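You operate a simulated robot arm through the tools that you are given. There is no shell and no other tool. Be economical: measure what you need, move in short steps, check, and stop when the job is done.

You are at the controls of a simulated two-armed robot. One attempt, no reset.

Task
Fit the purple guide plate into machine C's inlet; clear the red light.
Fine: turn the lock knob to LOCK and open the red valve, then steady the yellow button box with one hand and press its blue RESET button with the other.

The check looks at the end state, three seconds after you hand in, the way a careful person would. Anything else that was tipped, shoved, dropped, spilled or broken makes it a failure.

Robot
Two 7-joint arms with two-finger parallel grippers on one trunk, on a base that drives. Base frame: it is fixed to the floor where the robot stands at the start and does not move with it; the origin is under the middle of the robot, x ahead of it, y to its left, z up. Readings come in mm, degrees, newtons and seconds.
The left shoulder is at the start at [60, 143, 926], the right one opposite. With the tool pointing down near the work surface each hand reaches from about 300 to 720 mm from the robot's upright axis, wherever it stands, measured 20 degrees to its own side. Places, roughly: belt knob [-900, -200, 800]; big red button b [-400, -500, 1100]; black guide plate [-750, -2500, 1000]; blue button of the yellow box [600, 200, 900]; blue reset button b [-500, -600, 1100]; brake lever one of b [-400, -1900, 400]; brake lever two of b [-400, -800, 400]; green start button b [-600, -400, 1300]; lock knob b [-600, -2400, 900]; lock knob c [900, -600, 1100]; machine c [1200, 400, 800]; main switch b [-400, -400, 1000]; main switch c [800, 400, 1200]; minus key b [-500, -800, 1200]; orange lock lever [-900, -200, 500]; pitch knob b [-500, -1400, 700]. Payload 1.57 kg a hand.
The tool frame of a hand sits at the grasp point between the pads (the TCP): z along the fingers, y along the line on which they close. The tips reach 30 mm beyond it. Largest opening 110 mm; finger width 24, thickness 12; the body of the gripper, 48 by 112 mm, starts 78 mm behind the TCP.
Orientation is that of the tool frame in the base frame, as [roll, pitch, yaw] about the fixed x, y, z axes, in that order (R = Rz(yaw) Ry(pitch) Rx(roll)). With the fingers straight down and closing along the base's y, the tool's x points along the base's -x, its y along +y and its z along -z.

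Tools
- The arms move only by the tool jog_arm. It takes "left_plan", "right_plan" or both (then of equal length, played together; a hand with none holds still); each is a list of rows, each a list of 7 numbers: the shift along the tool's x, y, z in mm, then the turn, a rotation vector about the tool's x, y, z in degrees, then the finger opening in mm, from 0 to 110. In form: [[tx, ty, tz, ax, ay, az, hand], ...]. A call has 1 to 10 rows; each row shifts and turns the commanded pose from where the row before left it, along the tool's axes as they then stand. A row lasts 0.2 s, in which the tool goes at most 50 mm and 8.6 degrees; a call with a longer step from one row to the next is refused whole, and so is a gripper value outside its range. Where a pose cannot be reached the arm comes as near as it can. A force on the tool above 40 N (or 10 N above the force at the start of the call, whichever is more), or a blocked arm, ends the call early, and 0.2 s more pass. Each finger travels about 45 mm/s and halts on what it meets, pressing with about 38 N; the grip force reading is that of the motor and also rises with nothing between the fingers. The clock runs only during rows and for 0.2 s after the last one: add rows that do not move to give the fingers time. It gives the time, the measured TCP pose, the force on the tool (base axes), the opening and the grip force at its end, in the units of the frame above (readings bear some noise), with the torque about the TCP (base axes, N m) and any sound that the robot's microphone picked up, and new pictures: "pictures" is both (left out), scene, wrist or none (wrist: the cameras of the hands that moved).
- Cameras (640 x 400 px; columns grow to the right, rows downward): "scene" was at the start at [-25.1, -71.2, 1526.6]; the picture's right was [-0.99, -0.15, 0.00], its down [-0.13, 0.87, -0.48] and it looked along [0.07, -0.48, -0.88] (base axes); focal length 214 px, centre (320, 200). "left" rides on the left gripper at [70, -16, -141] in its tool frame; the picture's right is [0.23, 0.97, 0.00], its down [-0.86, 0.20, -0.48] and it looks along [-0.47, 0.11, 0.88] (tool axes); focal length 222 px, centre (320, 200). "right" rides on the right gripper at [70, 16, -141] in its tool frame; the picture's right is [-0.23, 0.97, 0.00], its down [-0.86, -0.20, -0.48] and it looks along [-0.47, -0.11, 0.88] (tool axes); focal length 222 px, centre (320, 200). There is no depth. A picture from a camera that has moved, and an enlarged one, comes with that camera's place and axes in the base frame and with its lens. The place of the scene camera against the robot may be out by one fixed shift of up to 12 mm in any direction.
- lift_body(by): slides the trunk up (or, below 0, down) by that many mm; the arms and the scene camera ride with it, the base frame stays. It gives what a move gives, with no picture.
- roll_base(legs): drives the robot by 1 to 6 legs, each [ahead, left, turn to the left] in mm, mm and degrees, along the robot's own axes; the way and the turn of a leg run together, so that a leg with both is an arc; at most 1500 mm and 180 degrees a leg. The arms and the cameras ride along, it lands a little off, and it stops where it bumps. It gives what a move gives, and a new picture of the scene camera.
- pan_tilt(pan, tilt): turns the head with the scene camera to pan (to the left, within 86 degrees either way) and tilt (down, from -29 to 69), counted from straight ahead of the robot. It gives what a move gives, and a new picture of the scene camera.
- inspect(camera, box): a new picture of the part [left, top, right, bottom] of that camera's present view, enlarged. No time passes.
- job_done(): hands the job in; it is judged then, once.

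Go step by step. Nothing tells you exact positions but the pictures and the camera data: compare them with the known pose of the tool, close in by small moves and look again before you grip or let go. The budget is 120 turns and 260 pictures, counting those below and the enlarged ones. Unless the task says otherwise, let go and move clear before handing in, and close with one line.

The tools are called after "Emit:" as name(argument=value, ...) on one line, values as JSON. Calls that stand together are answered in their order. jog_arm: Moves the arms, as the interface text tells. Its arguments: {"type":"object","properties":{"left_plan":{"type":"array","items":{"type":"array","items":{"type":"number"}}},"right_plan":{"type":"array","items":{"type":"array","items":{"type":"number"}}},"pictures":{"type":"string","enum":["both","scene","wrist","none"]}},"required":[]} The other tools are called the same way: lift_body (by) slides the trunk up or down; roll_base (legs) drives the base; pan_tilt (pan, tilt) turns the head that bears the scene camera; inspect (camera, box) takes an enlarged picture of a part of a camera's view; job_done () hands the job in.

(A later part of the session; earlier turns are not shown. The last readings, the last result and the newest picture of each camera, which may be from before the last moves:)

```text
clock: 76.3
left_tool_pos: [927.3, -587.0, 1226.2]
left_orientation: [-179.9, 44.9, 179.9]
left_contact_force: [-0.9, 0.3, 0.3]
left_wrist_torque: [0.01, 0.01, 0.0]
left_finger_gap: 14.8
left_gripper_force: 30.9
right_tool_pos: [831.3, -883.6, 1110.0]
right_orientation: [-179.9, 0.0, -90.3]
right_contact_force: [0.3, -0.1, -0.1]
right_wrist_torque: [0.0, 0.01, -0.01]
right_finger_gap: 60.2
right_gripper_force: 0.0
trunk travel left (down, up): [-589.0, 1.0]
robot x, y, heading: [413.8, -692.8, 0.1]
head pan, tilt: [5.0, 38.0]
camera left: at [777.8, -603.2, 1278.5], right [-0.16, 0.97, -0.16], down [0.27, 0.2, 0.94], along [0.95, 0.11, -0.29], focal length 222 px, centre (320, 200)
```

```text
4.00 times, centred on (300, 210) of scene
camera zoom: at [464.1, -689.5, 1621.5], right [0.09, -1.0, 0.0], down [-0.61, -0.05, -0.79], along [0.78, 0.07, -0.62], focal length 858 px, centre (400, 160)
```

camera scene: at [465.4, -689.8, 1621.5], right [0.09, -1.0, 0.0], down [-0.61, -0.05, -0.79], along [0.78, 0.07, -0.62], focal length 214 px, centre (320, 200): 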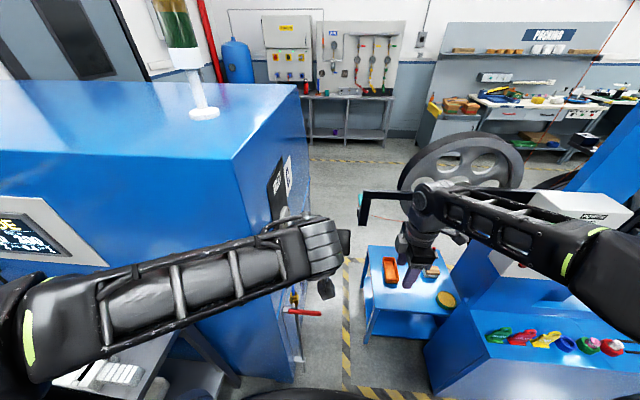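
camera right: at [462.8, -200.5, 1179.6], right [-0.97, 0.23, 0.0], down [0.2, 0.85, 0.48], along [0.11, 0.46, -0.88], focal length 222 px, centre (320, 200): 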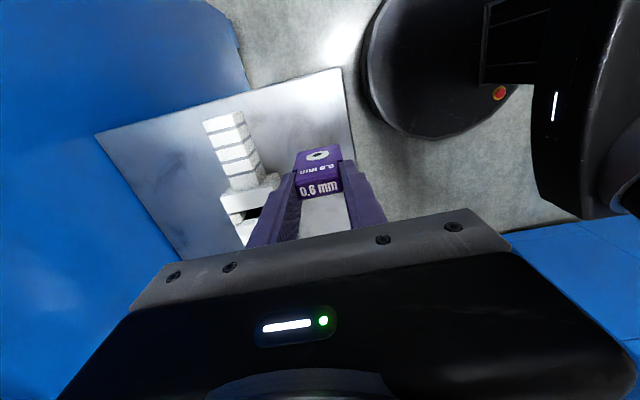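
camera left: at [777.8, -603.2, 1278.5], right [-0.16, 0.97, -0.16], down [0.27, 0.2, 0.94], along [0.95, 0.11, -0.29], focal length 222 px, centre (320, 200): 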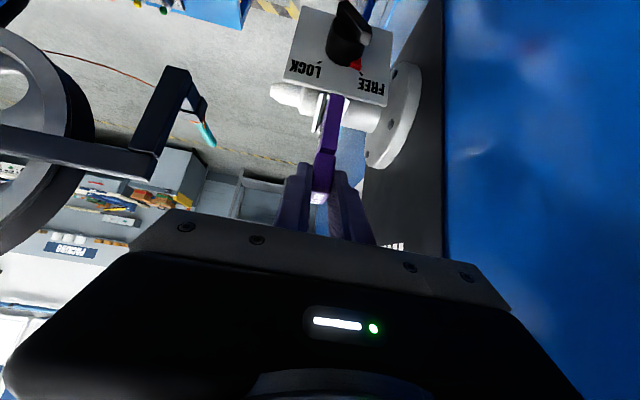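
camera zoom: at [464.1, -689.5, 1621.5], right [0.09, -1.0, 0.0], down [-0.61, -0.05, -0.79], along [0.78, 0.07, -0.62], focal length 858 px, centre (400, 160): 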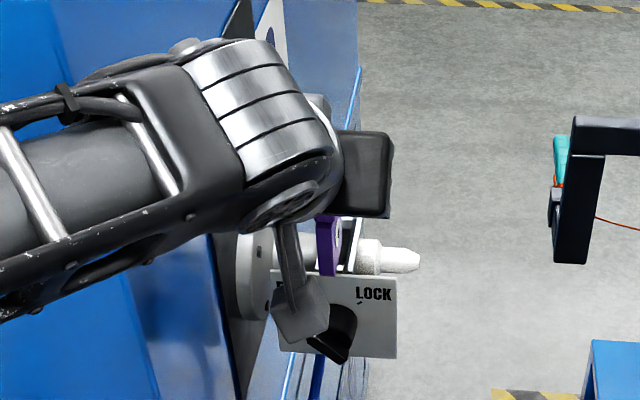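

The plate looks about 2.5 mm too far toward -y. For x and height I'll set up the right wrist camera as a side view, tilting the right hand toward +y.

Emit:
jog_arm(right_plan=[[0, 0, -20, 0, -7.5, 0, 60], [0, 0, -20, 0, -7.5, 0, 60], [0, 0, -20, 0, -7.5, 0, 60], [0, 0, 0, 0, -7.5, 0, 60], [0, 0, 0, 0, -7.5, 0, 60], [0, 0, 0, 0, -7.5, 0, 60], [0, -40, 0, 0, 0, 0, 40], [0, -40, 0, 0, 0, 0, 40], [0, -40, 0, 0, 0, 0, 40], [0, -30, 0, 0, 0, 0, 40]], pictures="wrist")

```text
clock: 78.5
left_tool_pos: [925.4, -586.6, 1227.5]
left_orientation: [-180.0, 45.0, -179.9]
left_contact_force: [-0.6, 0.8, -0.2]
left_wrist_torque: [0.0, -0.02, -0.03]
left_finger_gap: 14.8
left_gripper_force: 30.9
right_tool_pos: [941.4, -892.4, 1171.1]
right_orientation: [-179.5, 44.8, -90.2]
right_contact_force: [-0.1, 0.4, -0.1]
right_wrist_torque: [0.0, 0.0, 0.0]
right_finger_gap: 40.4
right_gripper_force: 0.1
right hand out of reach, approached as far as the arm can: row 9, 10
trunk travel left (down, up): [-589.0, 1.0]
robot x, y, heading: [409.6, -689.7, 0.0]
head pan, tilt: [5.0, 38.0]
camera right: at [921.8, -1041.1, 1222.4], right [-0.97, 0.17, 0.15], down [0.2, 0.27, 0.94], along [0.12, 0.95, -0.29], focal length 222 px, centre (320, 200)
```

right: 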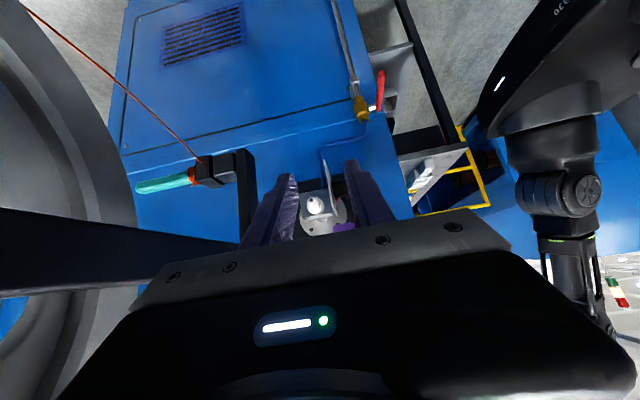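

Emit:
inspect(camera="right", box=[280, 150, 380, 240])

```text
4.44 times, centred on (330, 195) of right
camera zoom: at [921.8, -1041.1, 1222.4], right [-0.97, 0.17, 0.15], down [0.2, 0.27, 0.94], along [0.12, 0.95, -0.29], focal length 987 px, centre (276, 222)
```

zoom: 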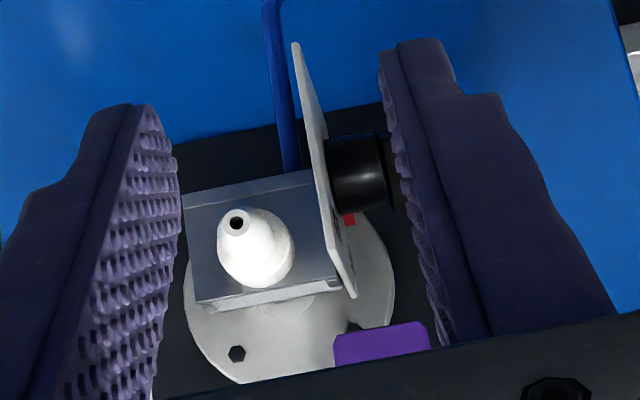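

Emit:
jog_arm(right_plan=[[0, 0, 0, 0, -8, 0, 80], [0, 0, 0, 0, -8, 0, 100], [0, 0, 0, 0, 0, 0, 100]], pictures="none")

Emit:
inspect(camera="right", box=[270, 110, 390, 220])

```text
clock: 79.3
left_tool_pos: [924.7, -588.0, 1226.6]
left_orientation: [-180.0, 45.0, -180.0]
left_contact_force: [0.0, -0.6, -1.1]
left_wrist_torque: [0.03, 0.02, 0.03]
left_finger_gap: 15.0
left_gripper_force: 30.6
right_tool_pos: [941.4, -892.7, 1171.2]
right_orientation: [-179.7, 61.0, -89.9]
right_contact_force: [0.5, -1.3, 0.2]
right_wrist_torque: [0.02, 0.03, -0.02]
right_finger_gap: 100.0
right_gripper_force: 0.0
trunk travel left (down, up): [-589.0, 1.0]
robot x, y, heading: [411.1, -692.0, 0.3]
head pan, tilt: [5.0, 38.0]
```

```text
3.64 times, centred on (330, 165) of right
camera zoom: at [923.5, -1049.9, 1178.6], right [-0.97, 0.11, 0.2], down [0.2, -0.01, 0.98], along [0.11, 0.99, -0.02], focal length 808 px, centre (284, 327)
```

zoom: 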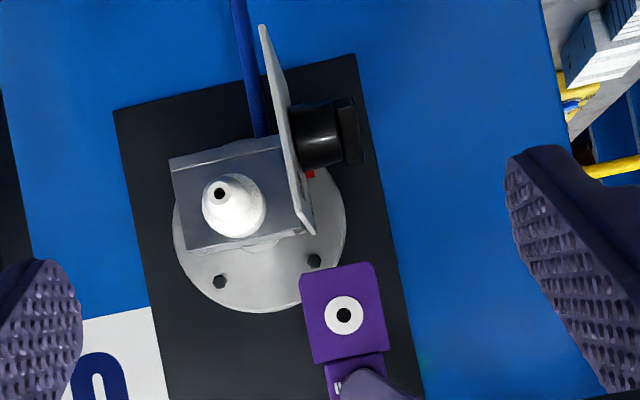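

This side view is excellent. It puts the slot centre near x 984 and the lip top near z 1119. I'll move the plate above the slot and compare.

Emit:
jog_arm(left_plan=[[-16, 1.5, 16, 0, 0, 0, 6], [-15, 1, 15, 0, 0, 0, 6]], pictures="none")

Emit:
inspect(camera="right", box=[270, 120, 370, 210])

Emit:
inspect(camera="left", box=[280, 60, 380, 160])

```text
clock: 80.0
left_tool_pos: [971.7, -586.5, 1226.0]
left_orientation: [179.9, 45.0, -179.9]
left_contact_force: [0.1, 0.0, -0.7]
left_wrist_torque: [-0.02, -0.01, 0.0]
left_finger_gap: 15.0
left_gripper_force: 31.0
right_tool_pos: [942.6, -892.4, 1170.3]
right_orientation: [-179.9, 61.0, -90.1]
right_contact_force: [0.0, 0.5, -0.8]
right_wrist_torque: [0.02, -0.01, -0.01]
right_finger_gap: 100.0
right_gripper_force: 0.1
trunk travel left (down, up): [-589.0, 1.0]
robot x, y, heading: [411.0, -690.5, -0.0]
head pan, tilt: [5.0, 38.0]
```

```text
4.44 times, centred on (320, 165) of right
camera zoom: at [924.1, -1050.4, 1178.2], right [-0.97, 0.11, 0.2], down [0.2, 0.0, 0.98], along [0.11, 0.99, -0.02], focal length 987 px, centre (320, 356)
```

zoom: 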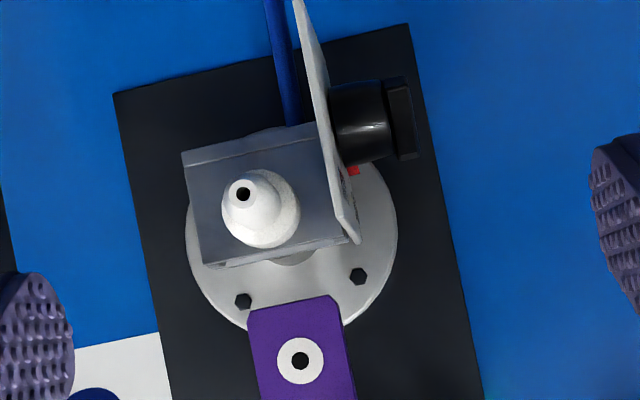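

```text
4.00 times, centred on (330, 110) of left
camera zoom: at [821.9, -601.9, 1278.2], right [-0.16, 0.97, -0.16], down [0.27, 0.2, 0.94], along [0.95, 0.11, -0.29], focal length 888 px, centre (280, 560)
```

zoom: 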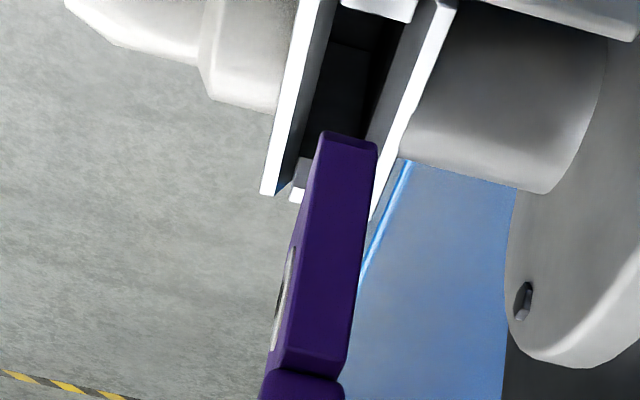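

I'll lower the plate to a few mm above the lips so the views become directly comparable.

Emit:
jog_arm(left_plan=[[6, 0, 6, 0, 0, 0, 6], [6, 0, 6, 0, 0, 0, 6], [0, 0, 0, 0, 0, 0, 6]], pictures="none")

Emit:
inspect(camera="right", box=[280, 130, 350, 193])

Emit:
inspect(camera="left", box=[300, 50, 380, 130])

```text
clock: 80.8
left_tool_pos: [971.3, -584.7, 1209.8]
left_orientation: [180.0, 45.0, 180.0]
left_contact_force: [0.0, -0.4, -0.4]
left_wrist_torque: [-0.01, 0.0, -0.01]
left_finger_gap: 14.9
left_gripper_force: 30.4
right_tool_pos: [942.6, -892.2, 1170.6]
right_orientation: [-179.8, 61.0, -90.0]
right_contact_force: [0.2, 0.1, -0.5]
right_wrist_torque: [-0.01, 0.01, 0.01]
right_finger_gap: 99.8
right_gripper_force: 0.1
trunk travel left (down, up): [-589.0, 1.0]
robot x, y, heading: [413.3, -694.7, 0.0]
head pan, tilt: [5.0, 38.0]
```

```text
6.35 times, centred on (315, 162) of right
camera zoom: at [923.7, -1050.3, 1178.5], right [-0.97, 0.11, 0.2], down [0.2, 0.0, 0.98], along [0.11, 0.99, -0.02], focal length 1410 px, centre (352, 444)
```

zoom: 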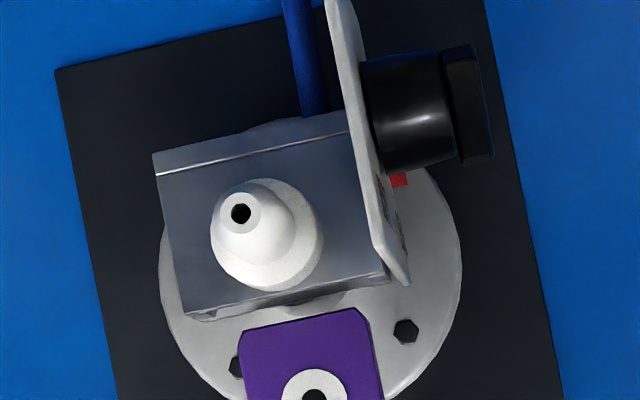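

```text
5.00 times, centred on (340, 90) of left
camera zoom: at [821.4, -601.3, 1261.7], right [-0.16, 0.97, -0.16], down [0.27, 0.2, 0.94], along [0.95, 0.11, -0.29], focal length 1111 px, centre (220, 750)
```

zoom: 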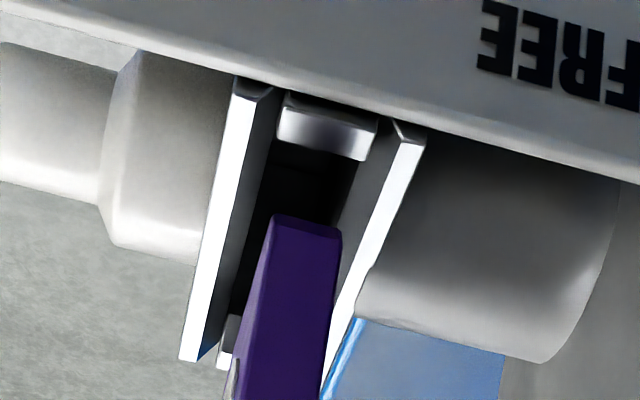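

Both views agree that the plate is centred in y and about 1 mm short in x, with its bottom about 11 mm above the lips. I'll start lowering it.

Emit:
jog_arm(left_plan=[[-0.7, 0, 0.7, 0, 0, 0, 6], [6, 0, 6, 0, 0, 0, 6], [5, 0, 5, 0, 0, 0, 6], [0, 0, 0, 0, 0, 0, 6]], pictures="none")

Emit:
inspect(camera="left", box=[300, 50, 380, 130])

Emit:
inspect(camera="right", box=[280, 130, 350, 193])

```text
clock: 81.8
left_tool_pos: [970.3, -585.0, 1194.8]
left_orientation: [-180.0, 45.0, -180.0]
left_contact_force: [-0.2, 0.5, 0.3]
left_wrist_torque: [-0.01, -0.02, 0.0]
left_finger_gap: 14.8
left_gripper_force: 30.5
right_tool_pos: [942.0, -893.1, 1171.1]
right_orientation: [-179.7, 60.9, -90.0]
right_contact_force: [-0.2, -0.2, 0.1]
right_wrist_torque: [0.02, 0.02, 0.03]
right_finger_gap: 99.8
right_gripper_force: 0.1
trunk travel left (down, up): [-589.0, 1.0]
robot x, y, heading: [411.1, -688.0, 0.0]
head pan, tilt: [5.0, 38.0]
```

```text
5.00 times, centred on (340, 90) of left
camera zoom: at [821.8, -601.8, 1246.7], right [-0.16, 0.97, -0.16], down [0.27, 0.2, 0.94], along [0.95, 0.11, -0.29], focal length 1111 px, centre (220, 750)
```

zoom: 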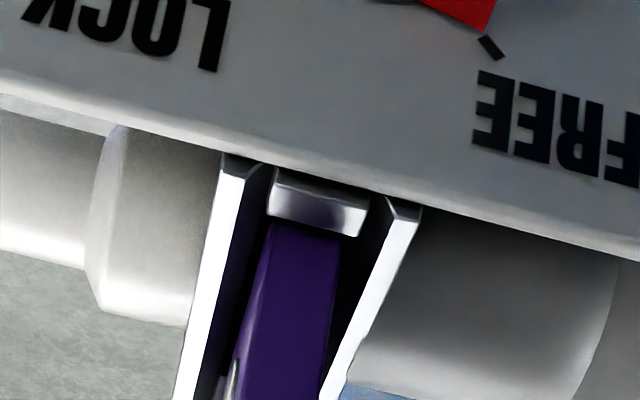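

```text
6.35 times, centred on (315, 162) of right
camera zoom: at [923.6, -1050.3, 1178.5], right [-0.97, 0.11, 0.2], down [0.2, 0.0, 0.98], along [0.11, 0.99, -0.02], focal length 1410 px, centre (352, 444)
```

zoom: 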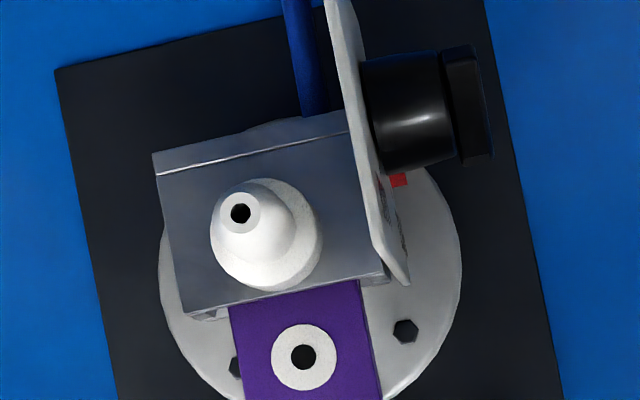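

It's entering the slot with no contact force. I'll go on down.

Emit:
jog_arm(left_plan=[[5, 0, 5, 0, 0, 0, 6], [5, 0, 5, 0, 0, 0, 6], [5, 0, 5, 0, 0, 0, 6], [0, 0, 0, 0, 0, 0, 6]], pictures="none")

Emit:
inspect(camera="right", box=[280, 130, 350, 193])

```text
clock: 82.8
left_tool_pos: [971.6, -586.4, 1174.2]
left_orientation: [179.9, 45.0, -180.0]
left_contact_force: [0.2, 0.1, -0.7]
left_wrist_torque: [0.02, -0.01, 0.01]
left_finger_gap: 14.7
left_gripper_force: 31.6
right_tool_pos: [940.5, -893.8, 1171.2]
right_orientation: [-179.7, 61.1, -90.0]
right_contact_force: [-0.4, 0.5, 0.1]
right_wrist_torque: [0.01, 0.04, 0.03]
right_finger_gap: 100.4
right_gripper_force: 0.0
trunk travel left (down, up): [-589.0, 1.0]
robot x, y, heading: [412.1, -690.8, -0.2]
head pan, tilt: [5.0, 38.0]
```

```text
6.35 times, centred on (315, 162) of right
camera zoom: at [923.6, -1050.3, 1178.5], right [-0.97, 0.11, 0.2], down [0.2, 0.0, 0.98], along [0.11, 0.99, -0.02], focal length 1410 px, centre (352, 444)
```

zoom: 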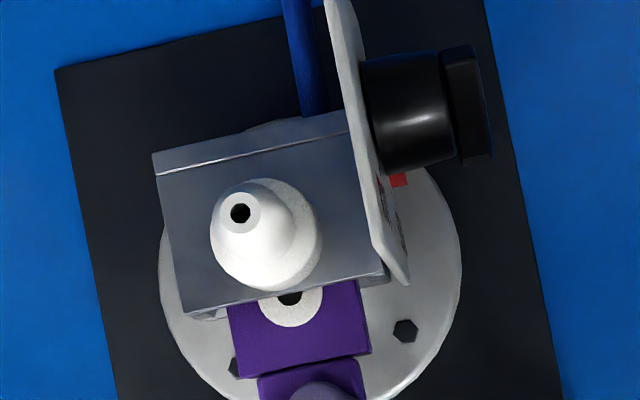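

Emit:
jog_arm(left_plan=[[5, 0, 5, 0, 0, 0, 6], [5, 0, 5, 0, 0, 0, 6], [3, 0, 3, 0, 0, 0, 6], [0, 0, 0, 0, 0, 0, 6]], pictures="none")

Emit:
inspect(camera="right", box=[280, 130, 350, 193])

Emit:
inspect(camera="left", box=[270, 80, 390, 200])

```text
clock: 83.8
left_tool_pos: [971.9, -586.2, 1156.7]
left_orientation: [180.0, 45.0, -180.0]
left_contact_force: [1.4, -0.2, 4.6]
left_wrist_torque: [0.03, -0.12, -0.01]
left_finger_gap: 15.2
left_gripper_force: 30.5
right_tool_pos: [941.3, -893.4, 1170.6]
right_orientation: [-179.9, 61.0, -90.0]
right_contact_force: [-0.1, 0.0, -0.3]
right_wrist_torque: [-0.02, 0.02, 0.01]
right_finger_gap: 99.8
right_gripper_force: 0.1
trunk travel left (down, up): [-589.0, 1.0]
robot x, y, heading: [411.2, -690.6, 0.1]
head pan, tilt: [5.0, 38.0]
```

```text
6.35 times, centred on (315, 162) of right
camera zoom: at [923.5, -1050.3, 1178.7], right [-0.97, 0.11, 0.2], down [0.2, 0.0, 0.98], along [0.11, 0.99, -0.02], focal length 1410 px, centre (352, 444)
```

zoom: 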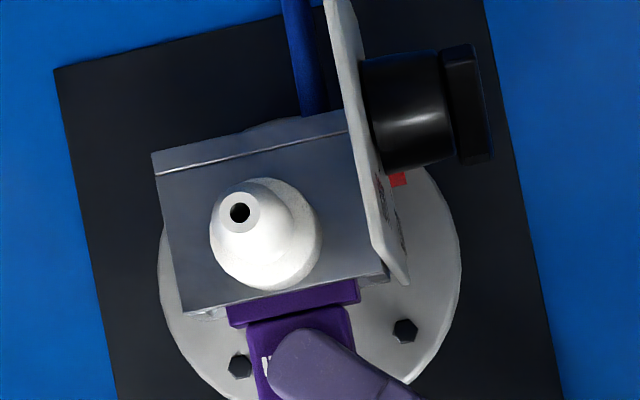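

```text
3.33 times, centred on (330, 140) of left
camera zoom: at [822.1, -601.1, 1207.6], right [-0.16, 0.97, -0.16], down [0.26, 0.2, 0.94], along [0.95, 0.11, -0.29], focal length 740 px, centre (287, 400)
```

zoom: 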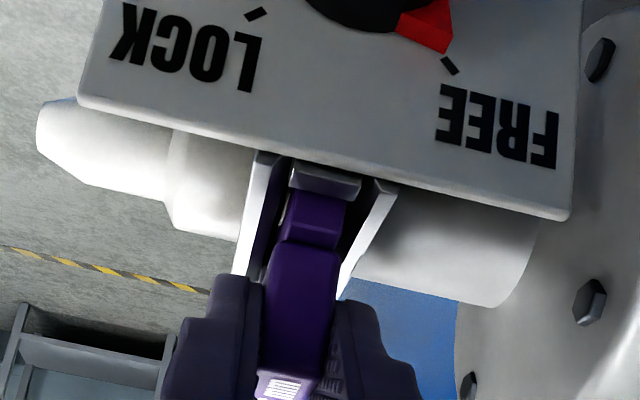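

Contact (4.6 N) comes as the eyelet reaches the nozzle axis height, about 1098. I'll press slightly further to see whether it's bottomed.

Emit:
jog_arm(left_plan=[[1.5, 0, 1.5, 0, 0, 0, 6], [1.5, 0, 1.5, 0, 0, 0, 6], [0, 0, 0, 0, 0, 0, 6]], pictures="none")

Emit:
inspect(camera="right", box=[280, 130, 350, 193])

```text
clock: 84.5
left_tool_pos: [970.6, -585.4, 1155.8]
left_orientation: [-179.9, 45.4, -179.9]
left_contact_force: [2.4, 3.9, 30.0]
left_wrist_torque: [0.26, -0.14, 0.0]
left_finger_gap: 14.7
left_gripper_force: 30.7
right_tool_pos: [940.4, -892.6, 1172.1]
right_orientation: [-179.6, 61.0, -89.8]
right_contact_force: [0.4, -0.1, -0.2]
right_wrist_torque: [-0.01, 0.02, -0.01]
right_finger_gap: 100.2
right_gripper_force: 0.0
trunk travel left (down, up): [-589.0, 1.0]
robot x, y, heading: [409.8, -689.2, -0.0]
head pan, tilt: [5.0, 38.0]
```

```text
6.35 times, centred on (315, 162) of right
camera zoom: at [921.9, -1050.2, 1179.7], right [-0.97, 0.11, 0.2], down [0.2, 0.0, 0.98], along [0.11, 0.99, -0.02], focal length 1410 px, centre (352, 444)
```

zoom: 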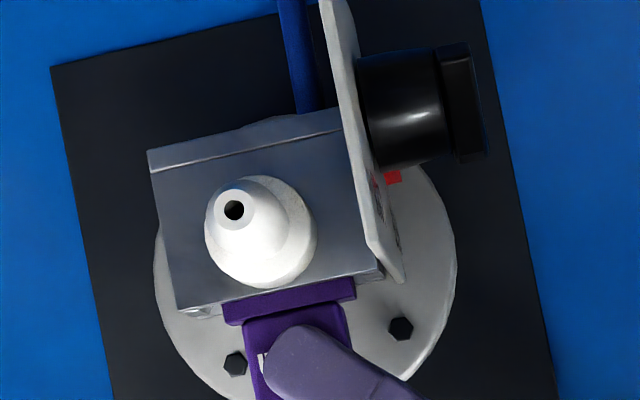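

It's a firm stop with the eyelet on the nozzle axis, so the plate is seated. I'll relieve the push, release it, and back the hand out.

Emit:
jog_arm(left_plan=[[-1.5, 0, -1.5, 0, 0, 0, 6], [0, 0, 0, 0, 0, 0, 25], [0, 0, 0, 0, 0, 0, 40], [0, 0, 0, 0, 0, 0, 40], [0, 0, -30, 0, 0, 0, 40], [0, 0, -45, 0, 0, 0, 40], [0, 0, -45, 0, 0, 0, 40]], pictures="wrist")

Emit:
inspect(camera="right", box=[280, 130, 350, 193])

Emit:
inspect(camera="scene", box=[240, 160, 360, 260])

```text
clock: 86.2
left_tool_pos: [885.4, -588.7, 1239.0]
left_orientation: [179.9, 45.0, -180.0]
left_contact_force: [-1.0, 0.5, -0.3]
left_wrist_torque: [0.05, -0.03, 0.01]
left_finger_gap: 40.1
left_gripper_force: 0.2
right_tool_pos: [939.7, -893.3, 1171.0]
right_orientation: [-179.8, 61.1, -89.9]
right_contact_force: [-0.5, 0.1, 0.5]
right_wrist_torque: [-0.03, -0.01, 0.03]
right_finger_gap: 100.1
right_gripper_force: 0.1
trunk travel left (down, up): [-589.0, 1.0]
robot x, y, heading: [410.9, -692.4, 0.1]
head pan, tilt: [5.0, 38.0]
camera left: at [735.9, -603.7, 1290.4], right [-0.16, 0.97, -0.16], down [0.27, 0.2, 0.94], along [0.95, 0.11, -0.29], focal length 222 px, centre (320, 200)
```

left: 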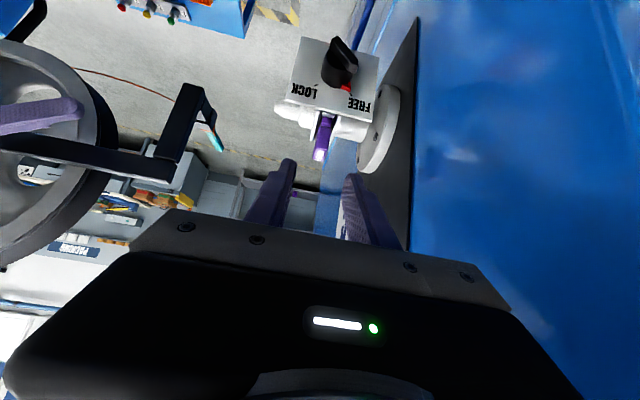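

```text
6.35 times, centred on (315, 162) of right
camera zoom: at [922.5, -1050.3, 1179.1], right [-0.97, 0.11, 0.2], down [0.2, 0.0, 0.98], along [0.11, 0.99, -0.02], focal length 1410 px, centre (352, 444)
```

zoom: 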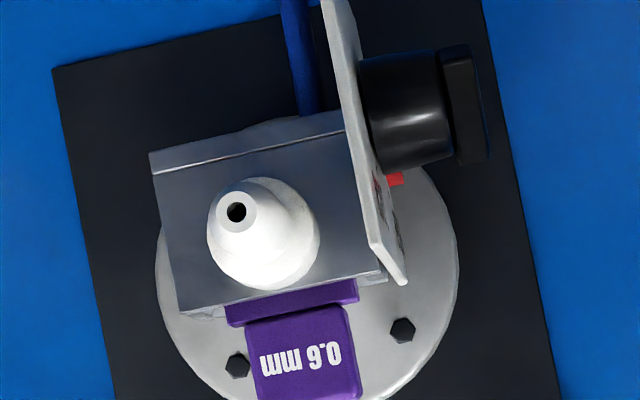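

```text
4.00 times, centred on (300, 210) of scene
camera zoom: at [461.9, -689.6, 1621.6], right [0.09, -1.0, 0.0], down [-0.61, -0.05, -0.79], along [0.79, 0.07, -0.61], focal length 858 px, centre (400, 160)
```

zoom: 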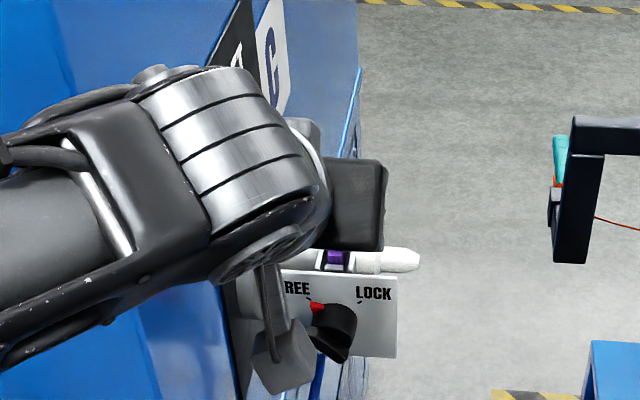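

The plate is in place with its label facing outward. Now the lock knob: I'll measure it from both wrist cameras.

Emit:
inspect(camera="left", box=[280, 20, 400, 120])

Emit:
inspect(camera="right", box=[300, 110, 380, 180])

```text
4.00 times, centred on (340, 70) of left
camera zoom: at [735.9, -603.7, 1290.4], right [-0.16, 0.97, -0.16], down [0.27, 0.2, 0.94], along [0.95, 0.11, -0.29], focal length 888 px, centre (240, 720)
```

zoom: 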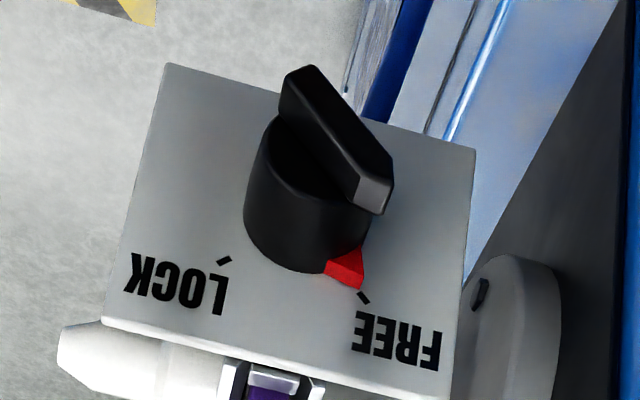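

```text
5.71 times, centred on (340, 145) of right
camera zoom: at [922.5, -1050.3, 1179.1], right [-0.97, 0.11, 0.2], down [0.2, 0.0, 0.98], along [0.11, 0.99, -0.02], focal length 1269 px, centre (206, 514)
```

zoom: 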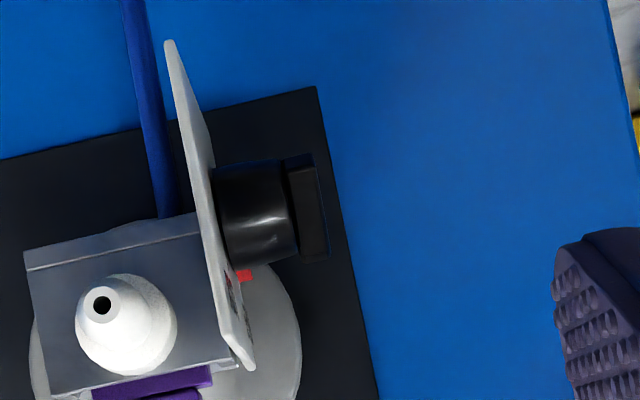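

Both cameras place the knob's grip bar at about [912, -584, 1069], set at 45°. I'll turn the left hand to point along +x in front of it.

Emit:
jog_arm(left_plan=[[28, 0, -28, 0, 0, 0, 55], [28, 0, -28, 0, 0, 0, 55], [0, 0, 0, 0, -7.5, 0, 55], [0, 0, 0, 0, -7.5, 0, 55], [0, 0, 0, 0, -7.5, 0, 55], [0, 0, 0, 0, -7.5, 0, 55], [0, 0, 0, 0, -7.5, 0, 55], [0, 0, 0, 0, -7.5, 0, 55], [45, 0, 0, 0, 0, 0, 55], [45, 0, 0, 0, 0, 0, 55]], pictures="none")

Emit:
jog_arm(left_plan=[[40, 2, 0, 0, 0, 0, 55], [40, 2, 0, 0, 0, 0, 55], [0, 0, 0, 0, 0, -7.5, 55], [0, 0, 0, 0, 0, -7.5, 55], [0, 0, 0, 0, 0, -7.5, 55], [0, 0, 0, 0, 0, -7.5, 55], [0, 0, 0, 0, 0, -7.5, 55], [0, 0, 0, 0, 0, -7.5, 55]], pictures="wrist")

Emit:
inspect(camera="right", box=[270, 80, 470, 220])

```text
clock: 88.3
left_tool_pos: [879.8, -659.6, 1239.9]
left_orientation: [-144.7, 89.9, -144.5]
left_contact_force: [-0.4, 0.6, -0.8]
left_wrist_torque: [-0.03, 0.02, 0.06]
left_finger_gap: 54.9
left_gripper_force: 0.0
left hand out of reach, approached as far as the arm can: row 5, 6, 7, 8, 9, 10
right_tool_pos: [942.3, -891.6, 1170.6]
right_orientation: [-179.9, 61.0, -90.0]
right_contact_force: [0.2, -0.1, 0.3]
right_wrist_torque: [0.02, 0.01, 0.01]
right_finger_gap: 100.1
right_gripper_force: 0.0
trunk travel left (down, up): [-589.0, 1.0]
robot x, y, heading: [410.2, -689.8, 0.1]
head pan, tilt: [5.0, 38.0]
```

```text
clock: 90.2
left_tool_pos: [892.3, -631.1, 1254.4]
left_orientation: [-87.5, 51.7, -86.4]
left_contact_force: [1.0, -0.4, -0.5]
left_wrist_torque: [0.0, -0.01, -0.04]
left_finger_gap: 54.9
left_gripper_force: 0.1
left hand out of reach, approached as far as the arm can: row 1, 2, 5, 6, 7, 8
right_tool_pos: [941.6, -890.6, 1170.4]
right_orientation: [-179.8, 60.8, -89.9]
right_contact_force: [-0.7, 0.6, 0.2]
right_wrist_torque: [-0.02, 0.01, 0.0]
right_finger_gap: 99.9
right_gripper_force: 0.1
trunk travel left (down, up): [-589.0, 1.0]
robot x, y, heading: [411.2, -693.3, 0.1]
head pan, tilt: [5.0, 38.0]
camera left: at [754.9, -690.6, 1206.9], right [0.0, 0.62, -0.78], down [-0.51, 0.67, 0.53], along [0.86, 0.4, 0.32], focal length 222 px, centre (320, 200)
```

left: 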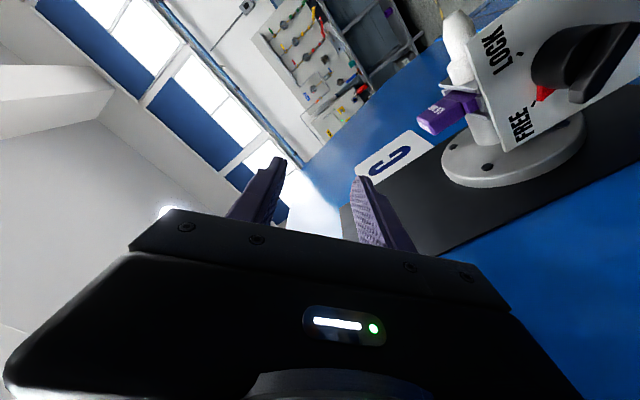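

```text
2.86 times, centred on (370, 150) of right
camera zoom: at [923.7, -1049.0, 1178.9], right [-0.97, 0.11, 0.2], down [0.2, 0.0, 0.98], along [0.11, 0.99, -0.02], focal length 635 px, centre (177, 343)
```

zoom: 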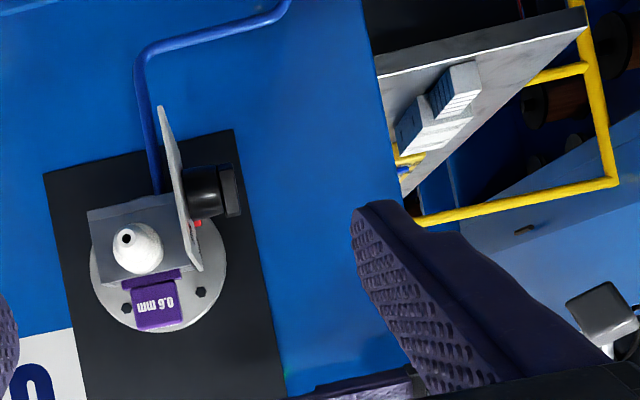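

The wrist orientation is nearly as wanted, but the hand was too folded to reach the position. I'll back the base up 100 mm to give the arm room, then lower the hand.

Emit:
roll_base(legs=[[-110, 0, 0]])

Emit:
jog_arm(left_plan=[[28, -22, 0, 0, 0, 0, 55], [28, -22, 0, 0, 0, 0, 55], [28, -22, 0, 0, 0, 0, 55], [28, -22, 0, 0, 0, 0, 55], [0, 0, 0, 0, 0, -7, 55]], pictures="wrist")

```text
clock: 91.3
left_tool_pos: [781.1, -633.0, 1255.1]
left_orientation: [-87.3, 51.8, -86.2]
left_contact_force: [-0.9, -0.8, 0.7]
left_wrist_torque: [0.02, 0.04, -0.01]
left_finger_gap: 54.8
left_gripper_force: 0.0
right_tool_pos: [830.2, -892.4, 1172.0]
right_orientation: [-179.7, 61.0, -89.8]
right_contact_force: [0.9, -0.7, 0.2]
right_wrist_torque: [-0.03, -0.03, -0.04]
right_finger_gap: 99.8
right_gripper_force: 0.0
trunk travel left (down, up): [-589.0, 1.0]
robot x, y, heading: [303.4, -692.4, -0.2]
head pan, tilt: [5.0, 38.0]
camera scene: at [351.2, -689.9, 1621.7], right [0.09, -1.0, 0.0], down [-0.61, -0.05, -0.79], along [0.79, 0.07, -0.61], focal length 214 px, centre (320, 200)
```

scene: 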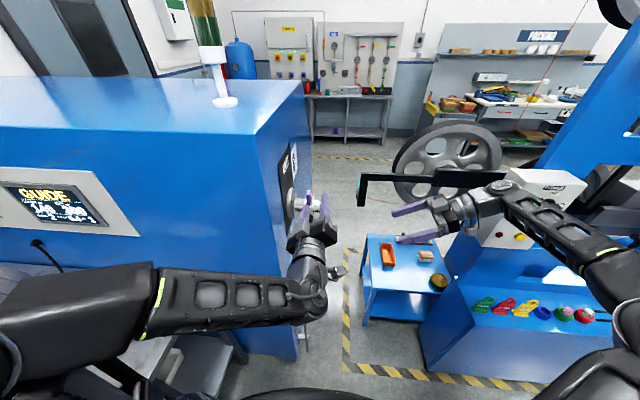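

```text
clock: 92.5
left_tool_pos: [805.1, -744.1, 1255.4]
left_orientation: [-88.7, 45.1, -87.5]
left_contact_force: [-0.1, -0.2, -0.1]
left_wrist_torque: [0.01, 0.01, -0.1]
left_finger_gap: 55.2
left_gripper_force: 0.2
left hand out of reach, approached as far as the arm can: row 1, 2, 4, 5
right_tool_pos: [831.8, -890.0, 1170.7]
right_orientation: [-179.9, 60.8, -89.9]
right_contact_force: [1.0, 0.6, -0.5]
right_wrist_torque: [-0.02, 0.02, 0.04]
right_finger_gap: 99.9
right_gripper_force: 0.0
trunk travel left (down, up): [-589.0, 1.0]
robot x, y, heading: [302.7, -689.1, -0.1]
head pan, tilt: [5.0, 38.0]
camera left: at [665.7, -809.2, 1217.9], right [0.0, 0.53, -0.85], down [-0.51, 0.73, 0.46], along [0.86, 0.43, 0.27], focal length 222 px, centre (320, 200)
```

left: 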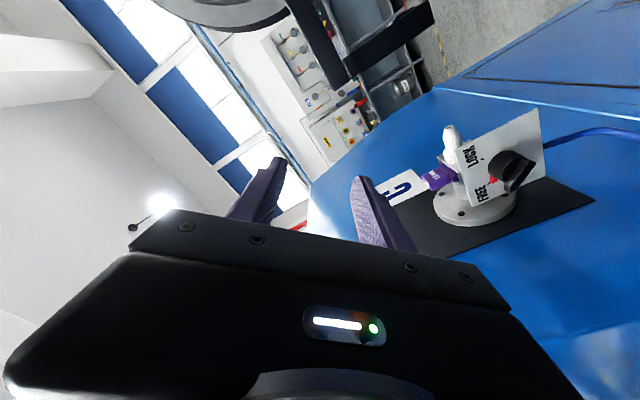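

Emit:
jog_arm(left_plan=[[3, 41, 0, 0, 0, 0, 55], [3, 41, 0, 0, 0, 0, 55], [3, 41, 0, 0, 0, 0, 55], [3, 41, 0, 0, 0, 0, 55], [3, 41, 0, 0, 0, 0, 55], [3, 41, 0, 0, 0, 0, 55]], pictures="both")

```text
clock: 93.9
left_tool_pos: [846.4, -564.5, 1165.1]
left_orientation: [-88.4, 44.9, -87.2]
left_contact_force: [0.3, -0.3, 0.4]
left_wrist_torque: [0.01, -0.02, 0.02]
left_finger_gap: 55.1
left_gripper_force: 0.1
left hand out of reach, approached as far as the arm can: row 1, 2, 3, 4, 5, 6
right_tool_pos: [832.1, -891.8, 1170.4]
right_orientation: [-179.8, 60.9, -90.0]
right_contact_force: [0.2, 0.3, 0.9]
right_wrist_torque: [0.0, 0.03, -0.01]
right_finger_gap: 99.8
right_gripper_force: 0.0
trunk travel left (down, up): [-589.0, 1.0]
robot x, y, heading: [300.3, -691.7, 0.3]
head pan, tilt: [5.0, 38.0]
camera scene: at [354.1, -689.7, 1621.6], right [0.09, -1.0, 0.0], down [-0.61, -0.06, -0.79], along [0.78, 0.07, -0.62], focal length 214 px, centre (320, 200)
camera left: at [707.3, -629.4, 1126.0], right [0.0, 0.53, -0.85], down [-0.51, 0.73, 0.45], along [0.86, 0.43, 0.27], focal length 222 px, centre (320, 200)
```

scene: 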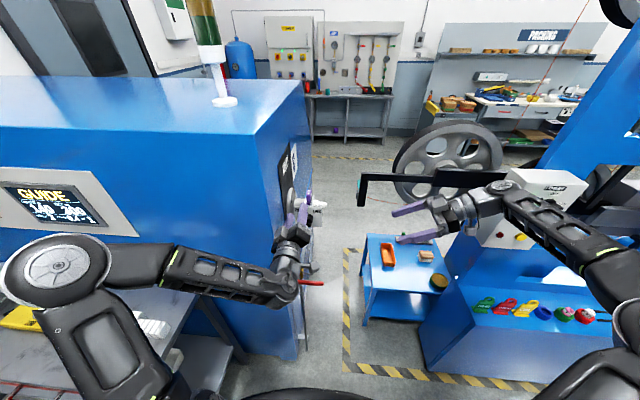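
left: 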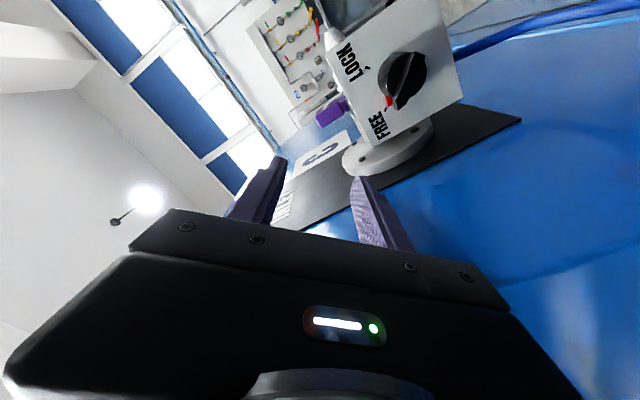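

Emit:
roll_base(legs=[[-70, 0, 0]])

Emit:
jog_arm(left_plan=[[27, 18, 0, 0, 0, 0, 55], [27, 18, 0, 0, 0, 0, 55], [28, 18, 0, 0, 0, 0, 55], [0, 0, 0, 0, 0, 0, 55]], pictures="wrist")

```text
clock: 95.0
left_tool_pos: [773.9, -565.0, 1168.0]
left_orientation: [-88.3, 44.9, -87.1]
left_contact_force: [-0.9, 0.2, -0.6]
left_wrist_torque: [0.01, 0.05, 0.01]
left_finger_gap: 55.1
left_gripper_force: 0.0
right_tool_pos: [758.9, -893.5, 1173.2]
right_orientation: [-179.6, 61.1, -89.8]
right_contact_force: [-0.1, 0.0, 0.1]
right_wrist_torque: [-0.02, -0.03, -0.05]
right_finger_gap: 100.1
right_gripper_force: 0.2
trunk travel left (down, up): [-589.0, 1.0]
robot x, y, heading: [229.2, -689.5, -0.0]
head pan, tilt: [5.0, 38.0]
camera scene: at [280.9, -690.1, 1621.7], right [0.09, -1.0, 0.0], down [-0.61, -0.05, -0.79], along [0.79, 0.07, -0.61], focal length 214 px, centre (320, 200)
```

scene: 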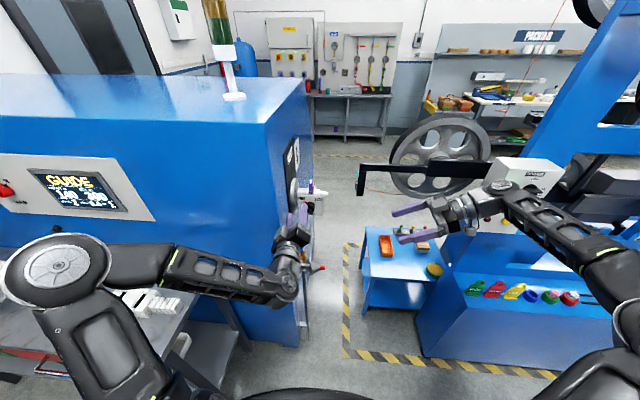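

```text
clock: 96.0
left_tool_pos: [776.5, -566.8, 1165.6]
left_orientation: [-88.4, 44.9, -87.2]
left_contact_force: [0.2, 0.5, -0.4]
left_wrist_torque: [0.01, 0.01, 0.01]
left_finger_gap: 55.0
left_gripper_force: 0.1
left hand out of reach, approached as far as the arm can: row 1, 2, 3
right_tool_pos: [761.5, -892.0, 1170.6]
right_orientation: [-179.8, 61.1, -89.9]
right_contact_force: [-0.2, -0.6, 0.5]
right_wrist_torque: [0.02, -0.01, -0.04]
right_finger_gap: 99.9
right_gripper_force: 0.0
trunk travel left (down, up): [-589.0, 1.0]
robot x, y, heading: [229.2, -691.7, -0.1]
head pan, tilt: [5.0, 38.0]
camera left: at [636.7, -629.9, 1126.3], right [0.0, 0.53, -0.85], down [-0.51, 0.73, 0.45], along [0.86, 0.43, 0.27], focal length 222 px, centre (320, 200)
```

left: 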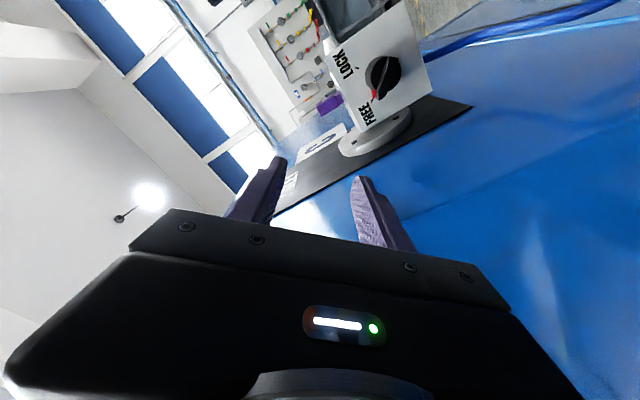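

The arm itself won't go lower in this posture, so I'll use the trunk to bring the hand to knob height.

Emit:
lift_body(by=-97)

Emit:
jog_arm(left_plan=[[12, -12, 10, 0, 0, 0, 55], [0, 0, 20, 0, 0, 0, 55]], pictures="wrist")

```text
clock: 97.3
left_tool_pos: [774.9, -564.4, 1068.8]
left_orientation: [-88.4, 44.8, -87.2]
left_contact_force: [0.6, -0.1, -0.2]
left_wrist_torque: [0.01, -0.02, -0.02]
left_finger_gap: 54.8
left_gripper_force: 0.1
right_tool_pos: [760.8, -890.9, 1075.0]
right_orientation: [-179.8, 61.0, -89.8]
right_contact_force: [0.2, 0.3, 0.8]
right_wrist_torque: [0.0, 0.0, -0.05]
right_finger_gap: 100.0
right_gripper_force: 0.0
trunk travel left (down, up): [-492.0, 98.0]
robot x, y, heading: [228.3, -693.7, 0.1]
head pan, tilt: [5.0, 38.0]
```

```text
clock: 97.9
left_tool_pos: [807.4, -581.1, 1070.1]
left_orientation: [-88.4, 44.9, -87.1]
left_contact_force: [-0.5, 0.1, 0.2]
left_wrist_torque: [0.02, 0.01, 0.0]
left_finger_gap: 55.0
left_gripper_force: 0.0
right_tool_pos: [760.1, -891.4, 1073.7]
right_orientation: [-179.8, 61.0, -89.9]
right_contact_force: [-0.1, 0.4, -0.2]
right_wrist_torque: [0.0, 0.02, -0.01]
right_finger_gap: 100.2
right_gripper_force: 0.0
trunk travel left (down, up): [-492.0, 98.0]
robot x, y, heading: [229.9, -690.5, 0.1]
head pan, tilt: [5.0, 38.0]
camera left: at [668.3, -645.6, 1031.2], right [0.0, 0.53, -0.85], down [-0.51, 0.73, 0.45], along [0.86, 0.43, 0.27], focal length 222 px, centre (320, 200)
```

left: 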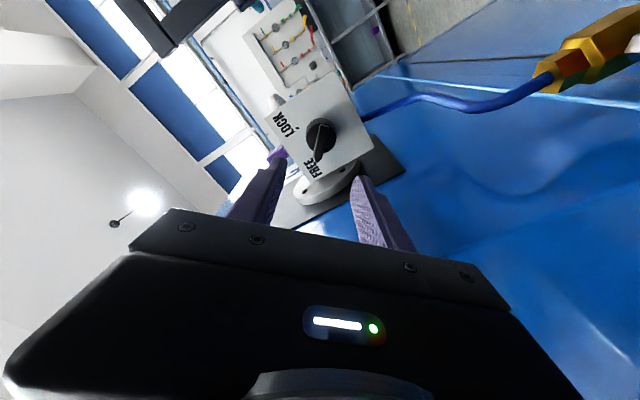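

Emit:
inspect(camera="left", box=[240, 70, 400, 190])

```text
3.33 times, centred on (320, 130) of left
camera zoom: at [668.3, -645.6, 1031.2], right [0.0, 0.53, -0.85], down [-0.51, 0.73, 0.45], along [0.86, 0.43, 0.27], focal length 740 px, centre (320, 433)
```

zoom: 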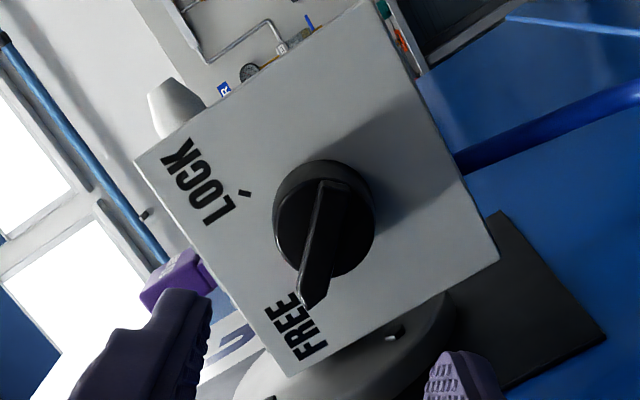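

The bar is aligned with the fingers' plane, and the target sits 9.5 mm along tool x. I'll shift and advance part way.

Emit:
jog_arm(left_plan=[[9.5, 0, 0, 0, 0, 0, 50], [0, 0, 30, 0, 0, 0, 50], [0, 0, 25, 0, 0, 0, 50]], pictures="none")

Emit:
inspect(camera="left", box=[220, 100, 420, 240])

```text
clock: 98.7
left_tool_pos: [862.1, -589.1, 1066.0]
left_orientation: [-89.0, 45.0, -87.3]
left_contact_force: [-0.7, 0.9, 0.2]
left_wrist_torque: [0.01, 0.04, 0.0]
left_finger_gap: 50.3
left_gripper_force: 0.2
left hand out of reach, approached as far as the arm can: row 3
right_tool_pos: [761.9, -891.2, 1073.6]
right_orientation: [-179.8, 61.0, -90.0]
right_contact_force: [-0.2, 0.0, 0.1]
right_wrist_torque: [0.03, -0.02, -0.02]
right_finger_gap: 100.2
right_gripper_force: 0.0
trunk travel left (down, up): [-492.0, 98.0]
robot x, y, heading: [230.7, -691.2, 0.1]
head pan, tilt: [5.0, 38.0]
```

```text
2.86 times, centred on (320, 170) of left
camera zoom: at [723.8, -653.8, 1027.6], right [-0.01, 0.53, -0.85], down [-0.51, 0.73, 0.46], along [0.86, 0.44, 0.26], focal length 635 px, centre (320, 286)
```

zoom: 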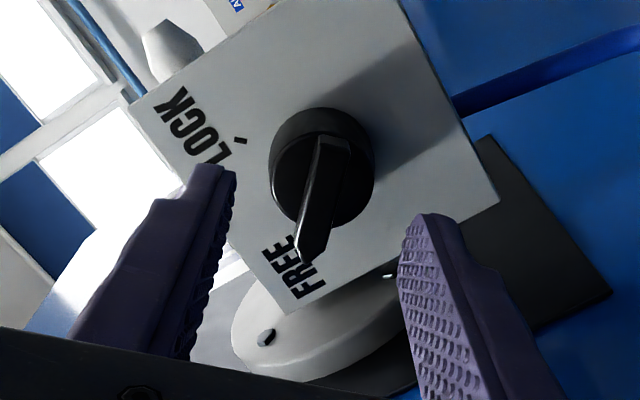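

Emit:
jog_arm(left_plan=[[-1, 1, -40, 0, 0, 0, 50], [0, 0, 0, 0, 0, 0, 50]], pictures="none")

Emit:
roll_base(legs=[[55, 0, 0]])

Emit:
inspect(camera="left", box=[220, 100, 420, 240])

```text
clock: 99.3
left_tool_pos: [820.2, -589.5, 1063.3]
left_orientation: [-88.5, 44.9, -87.2]
left_contact_force: [-0.1, -0.8, -0.5]
left_wrist_torque: [0.0, -0.03, 0.03]
left_finger_gap: 50.1
left_gripper_force: 0.0
right_tool_pos: [760.9, -892.9, 1074.7]
right_orientation: [-179.8, 61.0, -90.0]
right_contact_force: [0.5, -0.4, 0.4]
right_wrist_torque: [0.0, -0.01, 0.01]
right_finger_gap: 100.0
right_gripper_force: 0.0
trunk travel left (down, up): [-492.0, 98.0]
robot x, y, heading: [229.5, -686.8, 0.1]
head pan, tilt: [5.0, 38.0]
```

```text
clock: 100.2
left_tool_pos: [876.7, -589.2, 1062.2]
left_orientation: [-88.5, 44.9, -87.3]
left_contact_force: [0.7, 0.3, 0.1]
left_wrist_torque: [0.01, -0.01, 0.0]
left_finger_gap: 50.0
left_gripper_force: 0.1
right_tool_pos: [815.8, -891.6, 1073.5]
right_orientation: [-179.9, 61.0, -90.1]
right_contact_force: [0.0, -0.9, -1.7]
right_wrist_torque: [0.01, 0.02, 0.02]
right_finger_gap: 99.9
right_gripper_force: 0.1
trunk travel left (down, up): [-492.0, 98.0]
robot x, y, heading: [288.9, -689.8, 0.1]
head pan, tilt: [5.0, 38.0]
camera scene: at [339.1, -690.0, 1524.5], right [0.09, -1.0, 0.0], down [-0.61, -0.05, -0.79], along [0.78, 0.07, -0.62], focal length 214 px, centre (320, 200)
```

scene: 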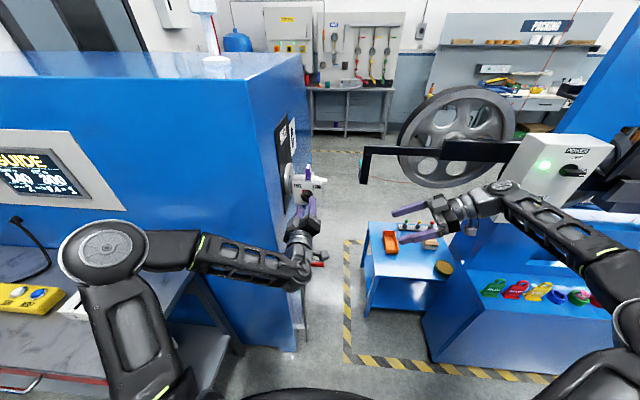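

```text
2.86 times, centred on (320, 170) of left
camera zoom: at [737.3, -654.0, 1023.4], right [0.0, 0.53, -0.85], down [-0.51, 0.73, 0.45], along [0.86, 0.43, 0.27], focal length 635 px, centre (320, 286)
```

zoom: 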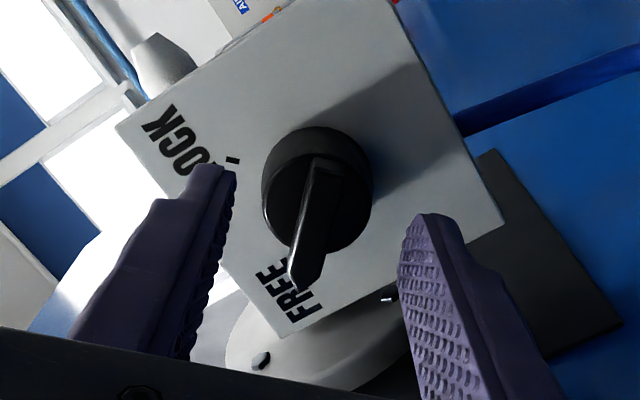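

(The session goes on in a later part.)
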